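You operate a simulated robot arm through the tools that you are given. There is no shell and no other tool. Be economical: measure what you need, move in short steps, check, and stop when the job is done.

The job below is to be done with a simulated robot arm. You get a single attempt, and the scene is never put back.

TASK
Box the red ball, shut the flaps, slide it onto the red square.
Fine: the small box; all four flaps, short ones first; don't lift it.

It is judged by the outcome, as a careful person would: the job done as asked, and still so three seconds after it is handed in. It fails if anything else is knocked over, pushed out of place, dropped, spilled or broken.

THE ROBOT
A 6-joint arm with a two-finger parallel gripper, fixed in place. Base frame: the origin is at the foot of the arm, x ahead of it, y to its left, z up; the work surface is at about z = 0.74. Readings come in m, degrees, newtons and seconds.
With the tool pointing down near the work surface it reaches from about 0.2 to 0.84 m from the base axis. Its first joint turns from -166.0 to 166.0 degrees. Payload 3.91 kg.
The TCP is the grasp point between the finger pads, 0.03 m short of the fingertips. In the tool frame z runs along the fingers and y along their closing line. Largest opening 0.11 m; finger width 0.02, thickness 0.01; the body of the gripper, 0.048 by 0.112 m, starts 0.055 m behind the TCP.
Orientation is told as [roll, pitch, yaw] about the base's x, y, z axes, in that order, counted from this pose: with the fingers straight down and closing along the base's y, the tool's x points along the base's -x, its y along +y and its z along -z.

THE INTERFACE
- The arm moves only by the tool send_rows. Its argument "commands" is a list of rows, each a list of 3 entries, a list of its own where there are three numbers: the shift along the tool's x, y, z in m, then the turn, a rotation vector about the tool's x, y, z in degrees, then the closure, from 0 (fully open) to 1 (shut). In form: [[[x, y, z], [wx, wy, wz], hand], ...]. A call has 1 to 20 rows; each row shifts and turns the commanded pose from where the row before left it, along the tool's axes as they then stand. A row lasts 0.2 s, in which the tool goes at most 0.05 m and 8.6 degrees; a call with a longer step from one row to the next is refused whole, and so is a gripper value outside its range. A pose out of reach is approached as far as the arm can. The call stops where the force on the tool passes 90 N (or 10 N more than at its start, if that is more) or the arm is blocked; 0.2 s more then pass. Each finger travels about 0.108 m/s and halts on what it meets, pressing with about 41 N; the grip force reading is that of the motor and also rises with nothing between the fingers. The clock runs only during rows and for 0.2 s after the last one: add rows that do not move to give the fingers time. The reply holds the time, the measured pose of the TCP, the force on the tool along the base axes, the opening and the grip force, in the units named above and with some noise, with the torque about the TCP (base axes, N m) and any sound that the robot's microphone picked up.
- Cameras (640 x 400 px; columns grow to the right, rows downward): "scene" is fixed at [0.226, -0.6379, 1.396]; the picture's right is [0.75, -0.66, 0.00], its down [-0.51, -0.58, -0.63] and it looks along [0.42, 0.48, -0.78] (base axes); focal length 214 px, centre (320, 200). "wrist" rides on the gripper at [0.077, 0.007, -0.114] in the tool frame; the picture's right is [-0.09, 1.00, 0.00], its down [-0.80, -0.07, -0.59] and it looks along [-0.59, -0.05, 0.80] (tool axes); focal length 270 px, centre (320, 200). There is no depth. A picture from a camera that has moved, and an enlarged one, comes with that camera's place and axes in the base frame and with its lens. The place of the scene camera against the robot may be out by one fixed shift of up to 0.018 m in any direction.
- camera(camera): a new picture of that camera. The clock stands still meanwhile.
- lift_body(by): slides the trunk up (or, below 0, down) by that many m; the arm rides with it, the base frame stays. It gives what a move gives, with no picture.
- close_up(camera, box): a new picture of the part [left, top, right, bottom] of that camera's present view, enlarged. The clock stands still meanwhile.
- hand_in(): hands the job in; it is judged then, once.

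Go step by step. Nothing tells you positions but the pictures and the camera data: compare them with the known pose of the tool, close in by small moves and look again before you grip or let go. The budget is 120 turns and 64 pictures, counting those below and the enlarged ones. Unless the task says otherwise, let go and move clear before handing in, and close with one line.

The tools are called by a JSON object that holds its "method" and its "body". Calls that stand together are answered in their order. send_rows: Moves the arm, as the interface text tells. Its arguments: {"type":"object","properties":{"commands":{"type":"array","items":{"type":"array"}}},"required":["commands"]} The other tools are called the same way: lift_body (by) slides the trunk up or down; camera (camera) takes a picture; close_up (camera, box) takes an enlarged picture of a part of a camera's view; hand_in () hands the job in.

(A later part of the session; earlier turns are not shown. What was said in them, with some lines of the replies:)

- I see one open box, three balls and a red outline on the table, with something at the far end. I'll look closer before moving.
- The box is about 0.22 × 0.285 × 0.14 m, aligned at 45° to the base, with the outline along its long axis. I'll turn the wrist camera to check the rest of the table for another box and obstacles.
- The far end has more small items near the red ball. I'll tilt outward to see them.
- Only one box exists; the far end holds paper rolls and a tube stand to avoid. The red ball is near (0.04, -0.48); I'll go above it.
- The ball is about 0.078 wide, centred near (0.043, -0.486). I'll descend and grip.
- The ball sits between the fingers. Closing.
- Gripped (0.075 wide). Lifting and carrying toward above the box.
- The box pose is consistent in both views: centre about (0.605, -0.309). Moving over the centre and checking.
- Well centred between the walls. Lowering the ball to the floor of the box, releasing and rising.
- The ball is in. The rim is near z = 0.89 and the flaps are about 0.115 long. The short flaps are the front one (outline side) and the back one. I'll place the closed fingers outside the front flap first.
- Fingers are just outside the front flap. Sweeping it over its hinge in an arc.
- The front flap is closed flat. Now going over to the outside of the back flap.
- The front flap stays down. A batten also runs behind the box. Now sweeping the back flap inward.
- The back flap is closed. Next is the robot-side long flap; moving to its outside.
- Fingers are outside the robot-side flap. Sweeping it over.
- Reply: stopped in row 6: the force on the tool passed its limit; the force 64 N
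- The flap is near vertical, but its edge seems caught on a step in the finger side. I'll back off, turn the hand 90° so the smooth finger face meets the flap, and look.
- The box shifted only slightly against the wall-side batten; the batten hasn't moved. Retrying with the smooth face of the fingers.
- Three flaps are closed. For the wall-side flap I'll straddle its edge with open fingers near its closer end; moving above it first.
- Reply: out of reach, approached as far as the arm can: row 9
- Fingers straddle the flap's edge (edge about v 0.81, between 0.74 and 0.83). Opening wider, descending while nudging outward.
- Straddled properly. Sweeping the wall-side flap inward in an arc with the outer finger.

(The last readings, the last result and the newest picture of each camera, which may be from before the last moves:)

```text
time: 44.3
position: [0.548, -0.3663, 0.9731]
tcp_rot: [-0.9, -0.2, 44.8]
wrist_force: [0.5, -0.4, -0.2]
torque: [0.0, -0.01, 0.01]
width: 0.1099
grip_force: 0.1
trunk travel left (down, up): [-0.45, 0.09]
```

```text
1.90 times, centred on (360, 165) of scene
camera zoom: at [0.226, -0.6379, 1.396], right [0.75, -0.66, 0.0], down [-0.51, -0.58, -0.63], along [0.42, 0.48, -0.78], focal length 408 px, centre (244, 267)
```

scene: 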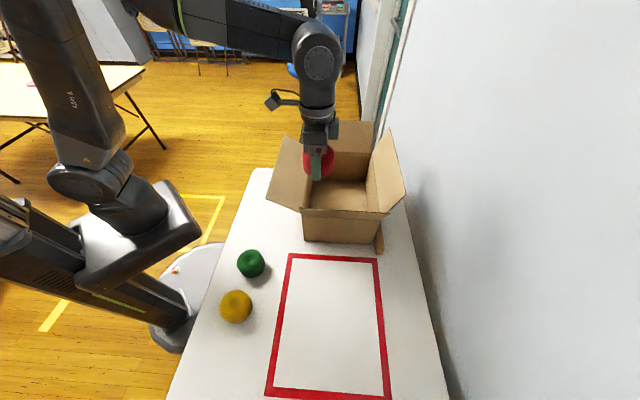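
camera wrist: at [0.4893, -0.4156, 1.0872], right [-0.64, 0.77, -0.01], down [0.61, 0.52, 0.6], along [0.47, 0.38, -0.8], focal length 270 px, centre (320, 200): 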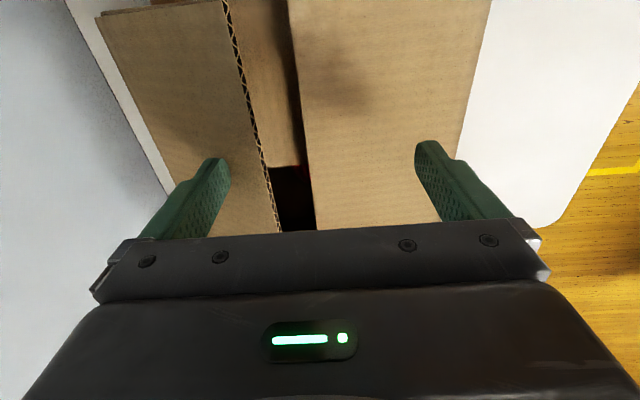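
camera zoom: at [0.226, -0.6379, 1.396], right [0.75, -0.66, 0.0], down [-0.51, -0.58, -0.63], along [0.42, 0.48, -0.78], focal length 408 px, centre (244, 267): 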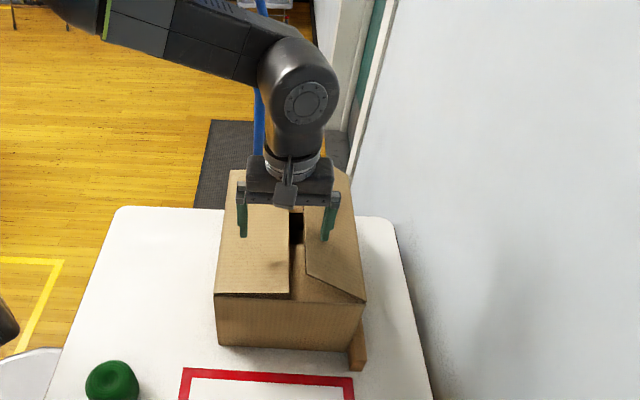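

It is well over; pressing it the rest of the way down.

{"method": "send_rows", "body": {"commands": [[[0, 0.006, 0.012], [0, 0, 0], 0], [[0, 0.004, 0.012], [0, 0, 0], 0], [[0, 0, 0.01], [0, 0, 0], 0], [[0, 0, 0.004], [0, 0, 0], 0]]}}

{"method": "send_rows", "body": {"commands": [[[0, 0, -0.04], [0, 0, 0], 0], [[0, 0, -0.045], [0, 0, 0], 0.5], [[0, 0, -0.045], [0, 0, 0], 1], [[0, 0, -0.045], [0, 0, 0], 1]]}}

{"method": "camera", "body": {"camera": "wrist"}}

{"method": "close_up", "body": {"camera": "scene", "box": [240, 100, 440, 270]}}

```text
time: 45.3
position: [0.5424, -0.3606, 0.9343]
tcp_rot: [-0.7, -0.2, 44.9]
wrist_force: [0.3, 0.6, -0.2]
torque: [-0.03, 0.02, 0.01]
width: 0.11
grip_force: 0.0
trunk travel left (down, up): [-0.45, 0.09]
```

```text
time: 46.3
position: [0.5391, -0.359, 1.1107]
tcp_rot: [-0.7, -0.2, 44.9]
wrist_force: [-0.8, 0.3, -0.4]
torque: [0.0, -0.02, -0.03]
width: 0.0
grip_force: 37.4
trunk travel left (down, up): [-0.45, 0.09]
```

```text
24 pictures are left
camera wrist: at [0.48, -0.4076, 1.2254], right [-0.64, 0.77, -0.01], down [0.61, 0.52, 0.6], along [0.47, 0.38, -0.8], focal length 270 px, centre (320, 200)
```

wrist: 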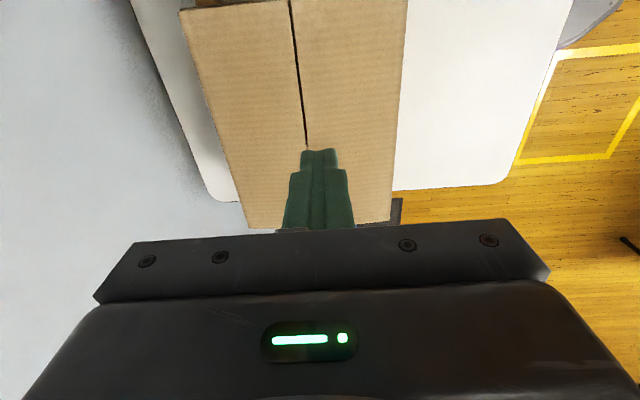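

```text
2.35 times, centred on (340, 185) of scene
camera zoom: at [0.226, -0.6379, 1.396], right [0.75, -0.66, 0.0], down [-0.51, -0.58, -0.63], along [0.42, 0.48, -0.78], focal length 505 px, centre (273, 235)
```

zoom: 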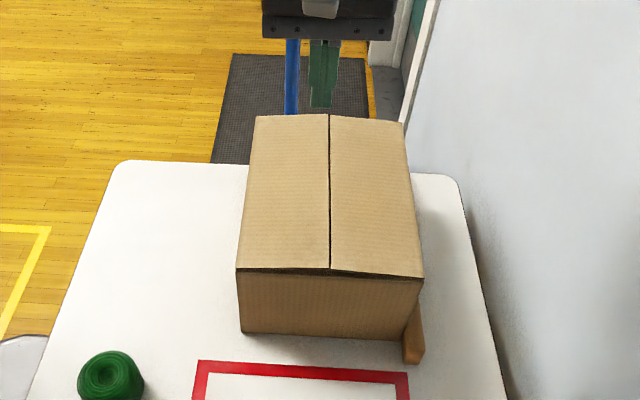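

All four flaps are shut. Next I'll go behind the box with open fingers, above the batten height, keeping clear of the blue handle beyond the table.

{"method": "send_rows", "body": {"commands": [[[-0.0376, -0.003, 0], [0, 0, 0], 0], [[-0.0376, -0.003, 0], [0, 0, 0], 0], [[-0.0376, -0.003, 0], [0, 0, 0], 0], [[-0.0376, -0.003, 0], [0, 0, 0], 0], [[-0.0376, -0.003, 0], [0, 0, 0], 0], [[-0.0376, -0.003, 0], [0, 0, 0], 0], [[-0.0376, -0.003, 0], [0, 0, 0], 0], [[0, 0, 0.04], [0, 0, 0], 0], [[0, 0, 0.04], [0, 0, 0], 0], [[0, 0, 0.02], [0, 0, 0], 0]]}}

{"method": "camera", "body": {"camera": "wrist"}}

{"method": "close_up", "body": {"camera": "scene", "box": [240, 20, 440, 180]}}

```text
time: 48.5
position: [0.7428, -0.1879, 1.0107]
tcp_rot: [-0.8, -0.4, 45.0]
wrist_force: [-0.3, -0.1, 0.2]
torque: [-0.02, 0.01, 0.01]
width: 0.1099
grip_force: 0.1
trunk travel left (down, up): [-0.45, 0.09]
```

```text
22 pictures are left
camera wrist: at [0.6838, -0.2362, 1.1256], right [-0.64, 0.77, -0.01], down [0.61, 0.52, 0.6], along [0.47, 0.38, -0.8], focal length 270 px, centre (320, 200)
```

wrist: 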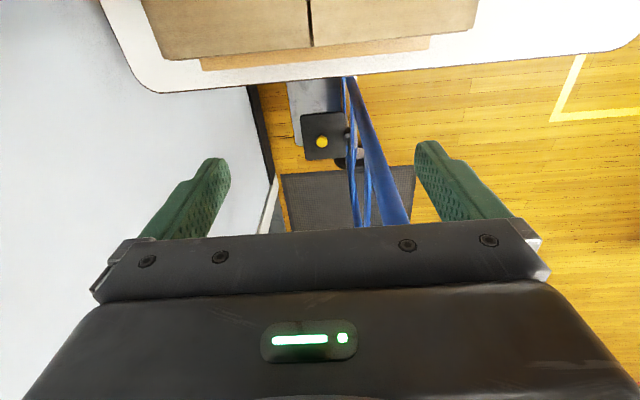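

```text
2.50 times, centred on (340, 100) of scene
camera zoom: at [0.226, -0.6379, 1.396], right [0.75, -0.66, 0.0], down [-0.51, -0.58, -0.63], along [0.42, 0.48, -0.78], focal length 536 px, centre (270, 450)
```

zoom: 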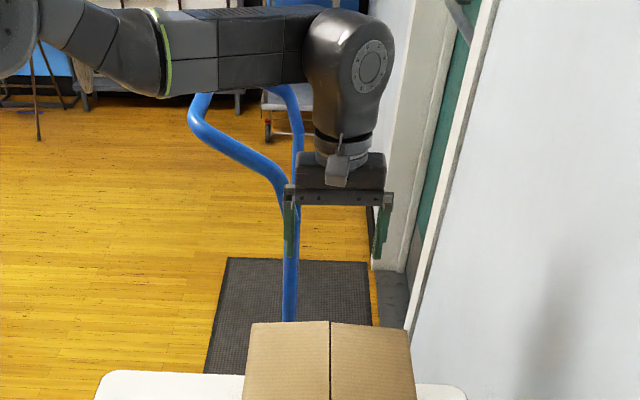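

There's clearance on both sides (box back at p≈0.35, handle at p≈0.5, fingers at 0.39). Lowering behind the box.

{"method": "send_rows", "body": {"commands": [[[0, 0, 0.04], [0, 0, 0], 0], [[0, 0, 0.04], [0, 0, 0], 0], [[0, 0, 0.04], [0, 0, 0], 0], [[0, 0, 0.025], [0, 0, 0], 0]]}}

{"method": "camera", "body": {"camera": "wrist"}}

```text
time: 49.5
position: [0.7448, -0.1899, 0.865]
tcp_rot: [-0.8, -0.1, 44.9]
wrist_force: [0.1, -0.2, 0.1]
torque: [0.0, -0.01, 0.01]
width: 0.1101
grip_force: 0.1
trunk travel left (down, up): [-0.45, 0.09]
```

```text
20 pictures are left
camera wrist: at [0.6865, -0.2385, 0.98], right [-0.64, 0.77, -0.01], down [0.61, 0.52, 0.6], along [0.47, 0.38, -0.8], focal length 270 px, centre (320, 200)
```

wrist: 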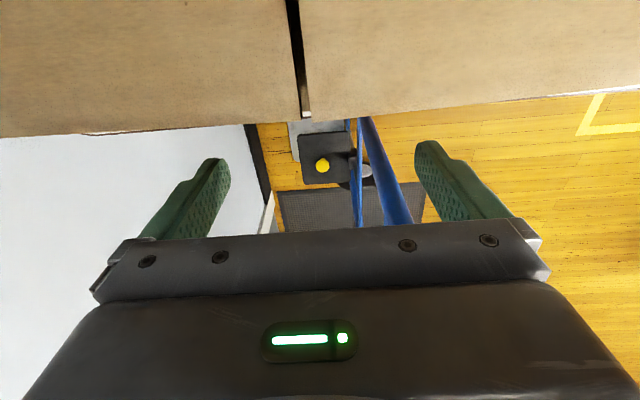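

Fingers are behind the back wall, body above the lid. Gentle first push and a check.

{"method": "send_rows", "body": {"commands": [[[0.01, 0, 0], [0, 0, 0], 0], [[0.01, 0, 0], [0, 0, 0], 0], [[0.01, 0, 0], [0, 0, 0], 0], [[0.01, 0, 0], [0, 0, 0], 0], [[0.01, 0.001, 0], [0, 0, 0], 0], [[0.01, 0.001, 0], [0, 0, 0], 0], [[0.01, 0.001, 0], [0, 0, 0], 0], [[0.01, 0.001, 0], [0, 0, 0], 0]]}}

{"method": "close_up", "body": {"camera": "scene", "box": [240, 100, 440, 270]}}

{"method": "camera", "body": {"camera": "wrist"}}

```text
time: 51.3
position: [0.6844, -0.2429, 0.8658]
tcp_rot: [-0.7, -0.1, 44.9]
wrist_force: [-0.4, 0.0, 0.0]
torque: [0.0, 0.0, -0.02]
width: 0.11
grip_force: 0.1
trunk travel left (down, up): [-0.45, 0.09]
```

```text
2.35 times, centred on (340, 185) of scene
camera zoom: at [0.226, -0.6379, 1.396], right [0.75, -0.66, 0.0], down [-0.51, -0.58, -0.63], along [0.42, 0.48, -0.78], focal length 505 px, centre (273, 235)
```

zoom: 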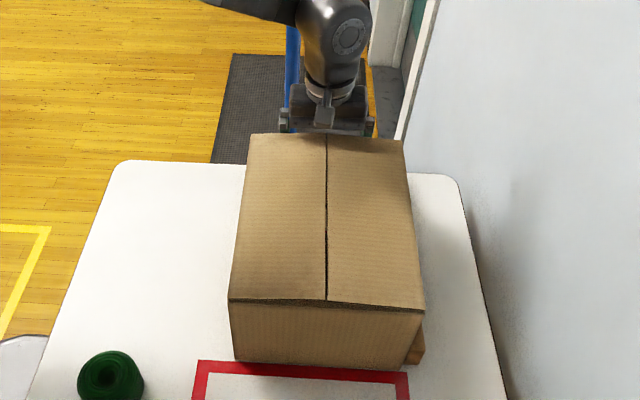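

```text
18 pictures are left
camera wrist: at [0.6255, -0.2914, 0.9801], right [-0.64, 0.77, -0.01], down [0.61, 0.52, 0.6], along [0.47, 0.38, -0.8], focal length 270 px, centre (320, 200)
```

wrist: 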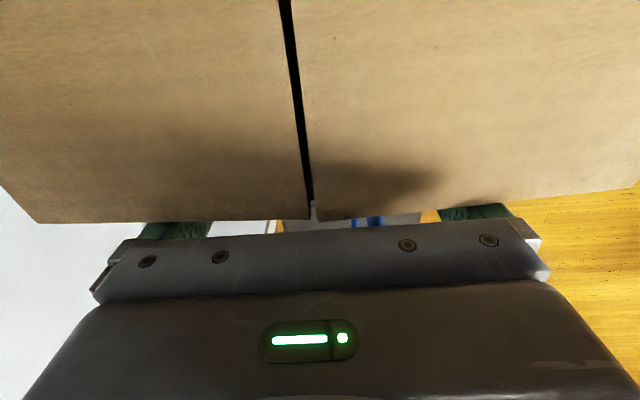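

Box slides squarely and lateral drift is right. Continuing the push about 0.24 m.

{"method": "send_rows", "body": {"commands": [[[0.012, 0.001, 0], [0, 0, 0], 0], [[0.016, 0.0012, 0], [0, 0, 0], 0], [[0.016, 0.0012, 0], [0, 0, 0], 0], [[0.016, 0.0012, 0], [0, 0, 0], 0], [[0.016, 0.0012, 0], [0, 0, 0], 0], [[0.016, 0.0012, 0], [0, 0, 0], 0], [[0.016, 0.0012, 0], [0, 0, 0], 0], [[0.016, 0.0012, 0], [0, 0, 0], 0], [[0.016, 0.0012, 0], [0, 0, 0], 0], [[0.016, 0.0012, 0], [0, 0, 0], 0], [[0.016, 0.0012, 0], [0, 0, 0], 0], [[0.016, 0.0012, 0], [0, 0, 0], 0], [[0.016, 0.0012, 0], [0, 0, 0], 0], [[0.016, 0.0012, 0], [0, 0, 0], 0], [[0.012, 0.001, 0], [0, 0, 0], 0], [[0.008, 0.001, 0], [0, 0, 0], 0]]}}

{"method": "camera", "body": {"camera": "scene"}}

```text
time: 54.7
position: [0.5016, -0.3994, 0.8654]
tcp_rot: [-0.8, -0.3, 44.9]
wrist_force: [0.5, 0.0, 0.5]
torque: [0.0, 0.0, 0.0]
width: 0.1098
grip_force: 0.0
trunk travel left (down, up): [-0.45, 0.09]
```

```text
17 pictures are left
```

scene: 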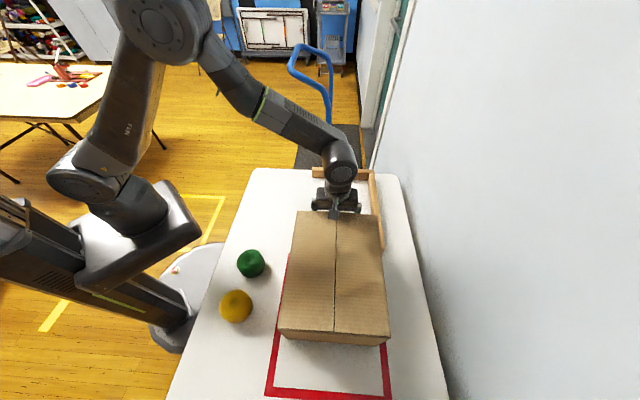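

{"method": "close_up", "body": {"camera": "scene", "box": [220, 200, 460, 400]}}

```text
2.00 times, centred on (340, 300) of scene
camera zoom: at [0.226, -0.6379, 1.396], right [0.75, -0.66, 0.0], down [-0.51, -0.58, -0.63], along [0.42, 0.48, -0.78], focal length 429 px, centre (280, 0)
```

zoom: 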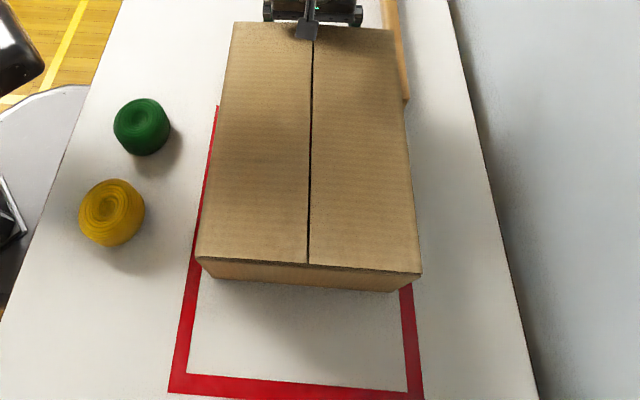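

Square and on line; about 0.08 m left, with 6 mm toward the robot.

{"method": "send_rows", "body": {"commands": [[[0.01, 0.0008, 0], [0, 0, 0], 0], [[0.012, 0.001, 0], [0, 0, 0], 0], [[0.012, 0.001, 0], [0, 0, 0], 0], [[0.012, 0.001, 0], [0, 0, 0], 0], [[0.012, 0.001, 0], [0, 0, 0], 0], [[0.01, 0.0006, 0], [0, 0, 0], 0], [[0.007, 0.0006, 0], [0, 0, 0], 0], [[0.004, 0, 0], [0, 0, 0], 0]]}}

{"method": "close_up", "body": {"camera": "scene", "box": [220, 200, 460, 400]}}

```text
time: 56.5
position: [0.4406, -0.4504, 0.8636]
tcp_rot: [-0.6, -0.2, 44.9]
wrist_force: [-0.5, 0.7, 0.2]
torque: [-0.02, 0.02, -0.03]
width: 0.1098
grip_force: 0.0
trunk travel left (down, up): [-0.45, 0.09]
```

```text
2.00 times, centred on (340, 300) of scene
camera zoom: at [0.226, -0.6379, 1.396], right [0.75, -0.66, 0.0], down [-0.51, -0.58, -0.63], along [0.42, 0.48, -0.78], focal length 429 px, centre (280, 0)
```

zoom: 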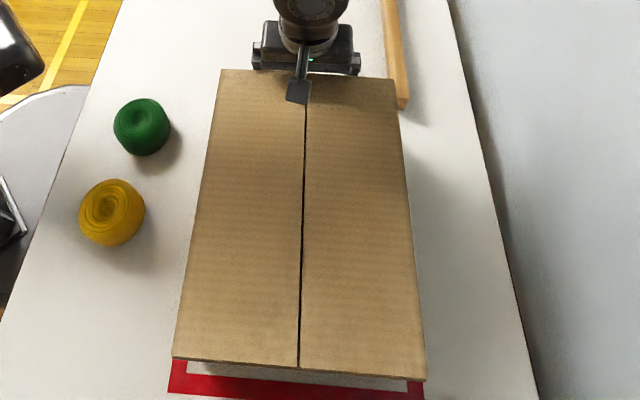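

The box appears nearly inside the outline. Backing off, rising and looking from above with the wrist camera.

{"method": "send_rows", "body": {"commands": [[[-0.015, 0, 0], [0, 0, 0], 0], [[-0.015, 0, 0], [0, 0, 0], 0], [[0, 0, -0.045], [0, 0, 0], 0.5], [[0, 0, -0.045], [0, 0, 0], 1], [[0, 0, -0.045], [0, 0, 0], 1], [[0, 0, -0.045], [0, 0, 0], 1], [[0, 0, -0.045], [0, 0, 0], 1], [[0, 0, -0.045], [0, 0, 0], 1], [[0, 0, -0.045], [0, 0, 0], 1], [[0.045, 0, -0.015], [0, 0, 0], 1], [[0.045, 0, -0.015], [0, 0, 0], 1], [[0.045, 0, 0], [0, 0, 0], 1], [[0.045, 0, 0], [0, 0, 0], 1]]}}

{"method": "camera", "body": {"camera": "wrist"}}

{"method": "camera", "body": {"camera": "scene"}}

```text
time: 59.3
position: [0.3297, -0.5539, 1.2099]
tcp_rot: [-0.7, -0.3, 44.9]
wrist_force: [0.5, -0.2, 0.2]
torque: [0.0, -0.07, -0.02]
width: 0.0001
grip_force: 37.6
trunk travel left (down, up): [-0.45, 0.09]
```

```text
14 pictures are left
camera wrist: at [0.2713, -0.602, 1.3234], right [-0.64, 0.77, -0.01], down [0.61, 0.52, 0.6], along [0.47, 0.38, -0.8], focal length 270 px, centre (320, 200)
```

wrist: 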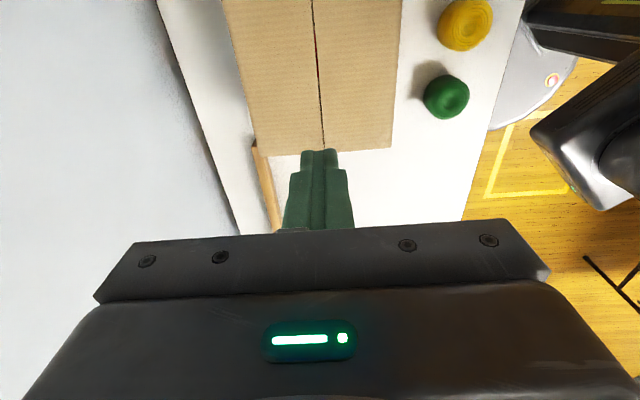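

```text
13 pictures are left
```

scene: 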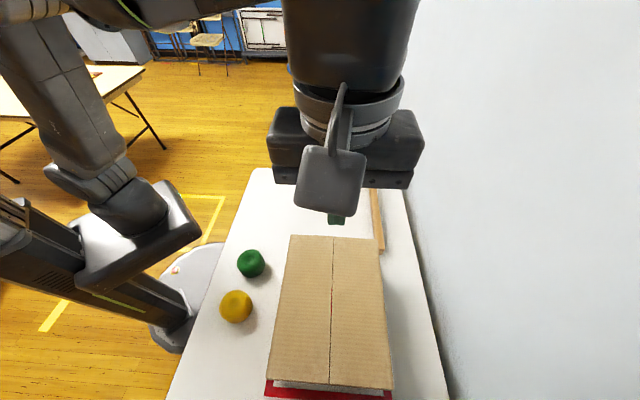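

Turning the hand to view the box's footprint from the robot side.

{"method": "send_rows", "body": {"commands": [[[0, 0, 0], [0, 0, 8.2], 1], [[0, 0, 0], [0, 0, 8.2], 1], [[0, 0, 0], [0, 0, 8.2], 1], [[0, 0, 0], [0, 0, 8.2], 1], [[0, 0, 0], [0, 0, 8.2], 1], [[0, 0, 0], [0, 0, 8.2], 1], [[0, 0, 0], [0, 0, 8.2], 1], [[0, 0, 0], [0, 0, 8.2], 1], [[0, 0, 0], [0, 0, 8.2], 1], [[0, 0, 0], [0, 0, 8.2], 1], [[0, 0, 0], [0, 0, 8.2], 1], [[0.04, 0, 0], [0, 0, 0], 1], [[0.04, 0, 0], [0, 0, 0], 1], [[0.04, 0, 0], [0, 0, 0], 1]]}}

{"method": "camera", "body": {"camera": "wrist"}}

{"method": "close_up", "body": {"camera": "scene", "box": [240, 220, 420, 400]}}

```text
time: 62.3
position: [0.2449, -0.4709, 1.2056]
tcp_rot: [0.4, -0.9, -45.4]
wrist_force: [-0.5, 0.4, 0.0]
torque: [-0.02, 0.0, 0.05]
width: 0.0
grip_force: 38.0
trunk travel left (down, up): [-0.45, 0.09]
```

```text
12 pictures are left
camera wrist: at [0.1957, -0.4102, 1.3205], right [0.77, 0.64, 0.01], down [0.5, -0.62, 0.6], along [0.39, -0.46, -0.8], focal length 270 px, centre (320, 200)
```

wrist: 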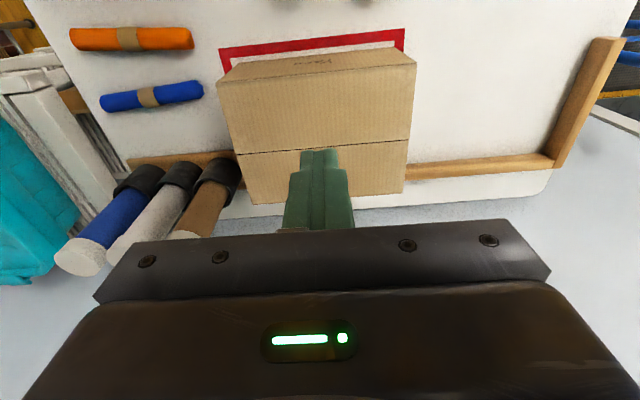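

```text
2.22 times, centred on (330, 310) of scene
camera zoom: at [0.226, -0.6379, 1.396], right [0.75, -0.66, 0.0], down [-0.51, -0.58, -0.63], along [0.42, 0.48, -0.78], focal length 477 px, centre (298, -44)
```

zoom: 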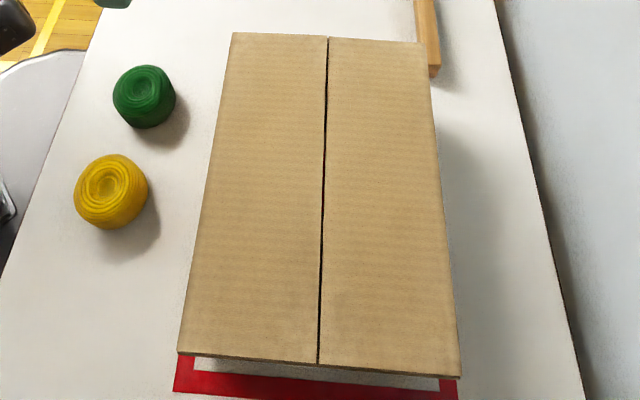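

{"method": "close_up", "body": {"camera": "wrist", "box": [200, 10, 440, 130]}}

```text
2.67 times, centred on (320, 70) of wrist
camera zoom: at [0.1957, -0.4102, 1.3205], right [0.77, 0.64, 0.01], down [0.5, -0.62, 0.6], along [0.39, -0.46, -0.8], focal length 721 px, centre (320, 547)
```

zoom: 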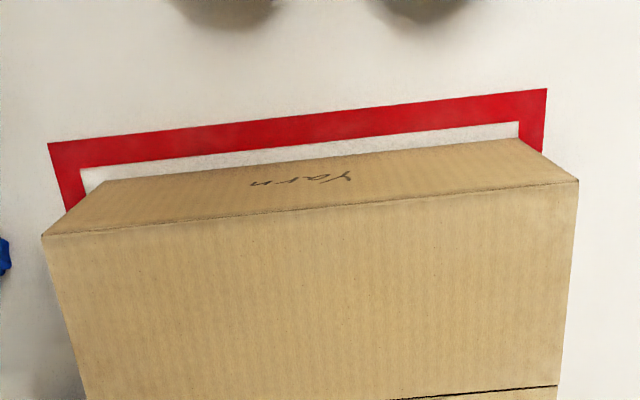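

The box is centred sideways, but its back edge just touches the tape while the front has about 15 mm spare. I'll go back behind it for an 8 mm nudge.

{"method": "send_rows", "body": {"commands": [[[-0.04, 0, 0], [0, 0, 0], 1], [[-0.04, 0, 0], [0, 0, 0], 1], [[-0.04, 0, 0], [0, 0, 0], 1], [[0, 0.048, 0], [0, 0, 0], 1], [[0, 0.048, 0], [0, 0, 0], 1], [[0, 0.048, 0], [0, 0, 0], 1], [[0, 0.048, 0], [0, 0, 0], 1], [[0, 0, 0], [0, 0, -8.22], 1], [[0, 0, 0], [0, 0, -8.22], 1], [[0, 0, 0], [0, 0, -8.22], 1], [[0, 0, 0], [0, 0, -8.22], 1], [[0, 0, 0], [0, 0, -8.22], 1], [[0, 0, 0], [0, 0, -8.22], 1], [[0, 0, 0], [0, 0, -8.22], 1], [[0, 0, 0], [0, 0, -8.22], 0.5], [[0, 0, 0], [0, 0, -8.22], 0], [[0, 0, 0], [0, 0, -8.22], 0], [[0, 0, 0], [0, 0, -8.22], 0]]}}

```text
time: 66.1
position: [0.4671, -0.4197, 1.2095]
tcp_rot: [-0.7, -0.2, 45.3]
wrist_force: [0.0, -0.5, -0.6]
torque: [-0.01, -0.02, 0.01]
width: 0.11
grip_force: 0.0
trunk travel left (down, up): [-0.45, 0.09]
```

{"method": "send_rows", "body": {"commands": [[[0, 0, 0.043], [0, 0, 0.4], 0], [[0, 0, 0.043], [0, 0, 0], 0], [[0, 0, 0.043], [0, 0, 0], 0], [[0, 0, 0.043], [0, 0, 0], 0], [[0, 0, 0.043], [0, 0, 0], 0], [[0, 0, 0.043], [0, 0, 0], 0], [[0, 0, 0.043], [0, 0, 0], 0], [[0, 0, 0.043], [0, 0, 0], 0], [[0.012, 0, 0], [0, 0, 0], 0], [[0.012, 0, 0], [0, 0, 0], 0]]}}

{"method": "camera", "body": {"camera": "wrist"}}

```text
time: 68.3
position: [0.4544, -0.4412, 0.8644]
tcp_rot: [-0.7, -0.4, 44.7]
wrist_force: [-0.8, 0.3, -0.1]
torque: [-0.03, 0.0, 0.02]
width: 0.11
grip_force: 0.1
trunk travel left (down, up): [-0.45, 0.09]
```

```text
9 pictures are left
camera wrist: at [0.3951, -0.489, 0.9792], right [-0.64, 0.77, -0.01], down [0.61, 0.52, 0.6], along [0.47, 0.37, -0.8], focal length 270 px, centre (320, 200)
```

wrist: 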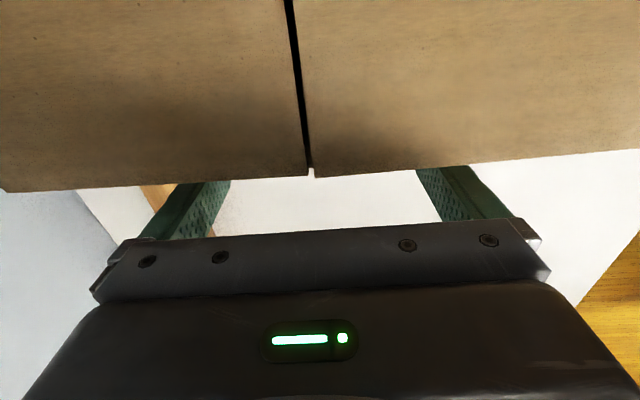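

{"method": "send_rows", "body": {"commands": [[[0.008, 0, 0], [0, 0, 0], 0], [[0.006, 0, 0], [0, 0, 0], 0], [[0.005, 0, 0], [0, 0, 0], 0], [[0.004, 0, 0], [0, 0, 0], 0], [[0.002, 0, 0], [0, 0, 0], 0]]}}

{"method": "send_rows", "body": {"commands": [[[-0.015, 0, 0], [0, 0, 0], 0], [[-0.02, 0, 0], [0, 0, 0], 0], [[0, 0, -0.043], [0, 0, 0], 0], [[0, 0, -0.043], [0, 0, 0], 0.5], [[0, 0, -0.043], [0, 0, 0], 1], [[0, 0, -0.043], [0, 0, 0], 1], [[0, 0, -0.043], [0, 0, 0], 1], [[0, 0, -0.043], [0, 0, 0], 1], [[0, 0, -0.043], [0, 0, 0], 1], [[0, 0, -0.043], [0, 0, 0], 1]]}}

{"method": "send_rows", "body": {"commands": [[[0, 0, 0], [0, 0, 8.2], 1], [[0, 0, 0], [0, 0, 8.2], 1], [[0, 0, 0], [0, 0, 8.2], 1], [[0, 0, 0], [0, 0, 8.2], 1], [[0, 0, 0], [0, 0, 8.2], 1], [[0, 0, 0], [0, 0, 8.2], 1], [[0, 0, 0], [0, 0, 8.2], 1], [[0, 0, 0], [0, 0, 8.2], 1], [[0, 0, 0], [0, 0, 8.2], 1], [[0, 0, 0], [0, 0, 8.2], 1], [[0, 0, 0], [0, 0, 8.2], 1], [[0.033, -0.035, 0], [0, 0, 0], 1], [[0.033, -0.035, 0], [0, 0, 0], 1], [[0.033, -0.035, 0], [0, 0, 0], 1], [[0.033, -0.035, 0], [0, 0, 0], 1], [[0.02, -0.035, 0], [0, 0, 0], 1]]}}

{"method": "camera", "body": {"camera": "wrist"}}

{"method": "camera", "body": {"camera": "scene"}}

```text
time: 69.5
position: [0.4363, -0.4554, 0.8648]
tcp_rot: [-0.6, -0.3, 44.7]
wrist_force: [0.3, 1.2, -0.4]
torque: [-0.02, 0.06, -0.02]
width: 0.1103
grip_force: 0.1
trunk travel left (down, up): [-0.45, 0.09]
```

```text
time: 71.7
position: [0.4567, -0.4288, 1.2083]
tcp_rot: [-0.7, -0.2, 44.7]
wrist_force: [0.5, 1.2, -0.8]
torque: [-0.02, -0.04, 0.0]
width: 0.0
grip_force: 38.1
trunk travel left (down, up): [-0.45, 0.09]
```

```text
time: 75.1
position: [0.2265, -0.4432, 1.2067]
tcp_rot: [0.3, -0.7, -45.5]
wrist_force: [-0.4, 0.7, -0.2]
torque: [-0.01, 0.04, -0.01]
width: 0.0
grip_force: 37.3
trunk travel left (down, up): [-0.45, 0.09]
```

```text
8 pictures are left
camera wrist: at [0.1775, -0.3826, 1.3202], right [0.77, 0.64, 0.01], down [0.5, -0.62, 0.6], along [0.39, -0.46, -0.8], focal length 270 px, centre (320, 200)
```

wrist: 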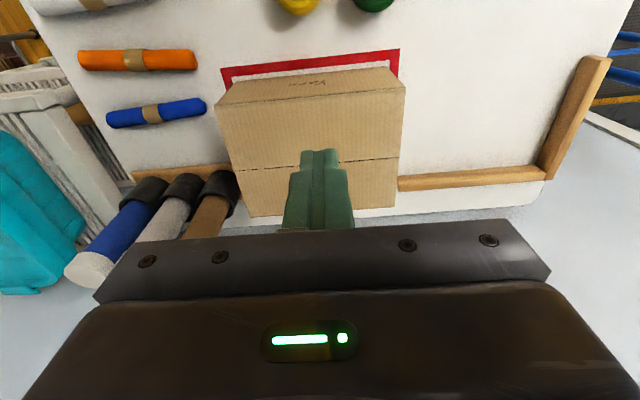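

```text
7 pictures are left
```

scene: 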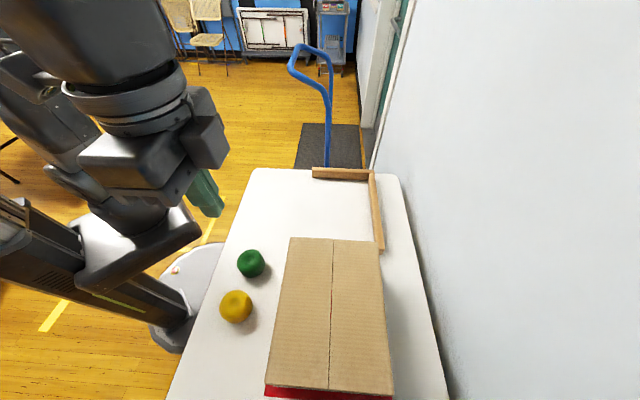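

{"method": "close_up", "body": {"camera": "wrist", "box": [200, 30, 420, 140]}}

{"method": "close_up", "body": {"camera": "scene", "box": [240, 220, 420, 400]}}

```text
2.91 times, centred on (310, 85) of wrist
camera zoom: at [0.1775, -0.3826, 1.3202], right [0.77, 0.64, 0.01], down [0.5, -0.62, 0.6], along [0.39, -0.46, -0.8], focal length 786 px, centre (349, 534)
```

zoom: 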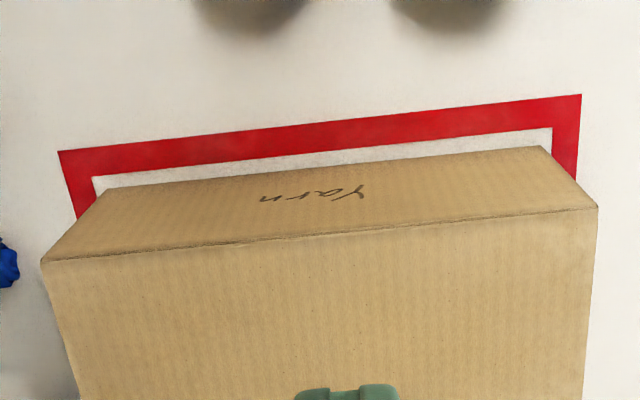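

```text
2.22 times, centred on (330, 310) of scene
camera zoom: at [0.226, -0.6379, 1.396], right [0.75, -0.66, 0.0], down [-0.51, -0.58, -0.63], along [0.42, 0.48, -0.78], focal length 477 px, centre (298, -44)
```

zoom: 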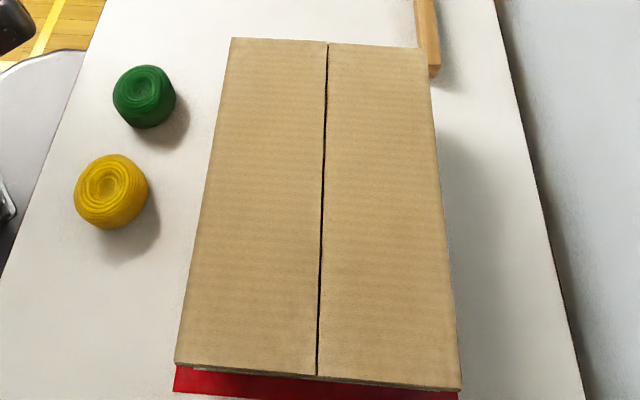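

The box now sits inside the red outline with even margins. Its four flaps are flat, nothing else has moved, and the arm is clear.

{"method": "hand_in", "body": {}}

```text
The job is handed in.
```

The red ball is in the box, all four flaps are shut with the short ones first, and the box was slid, not lifted, onto the red square.
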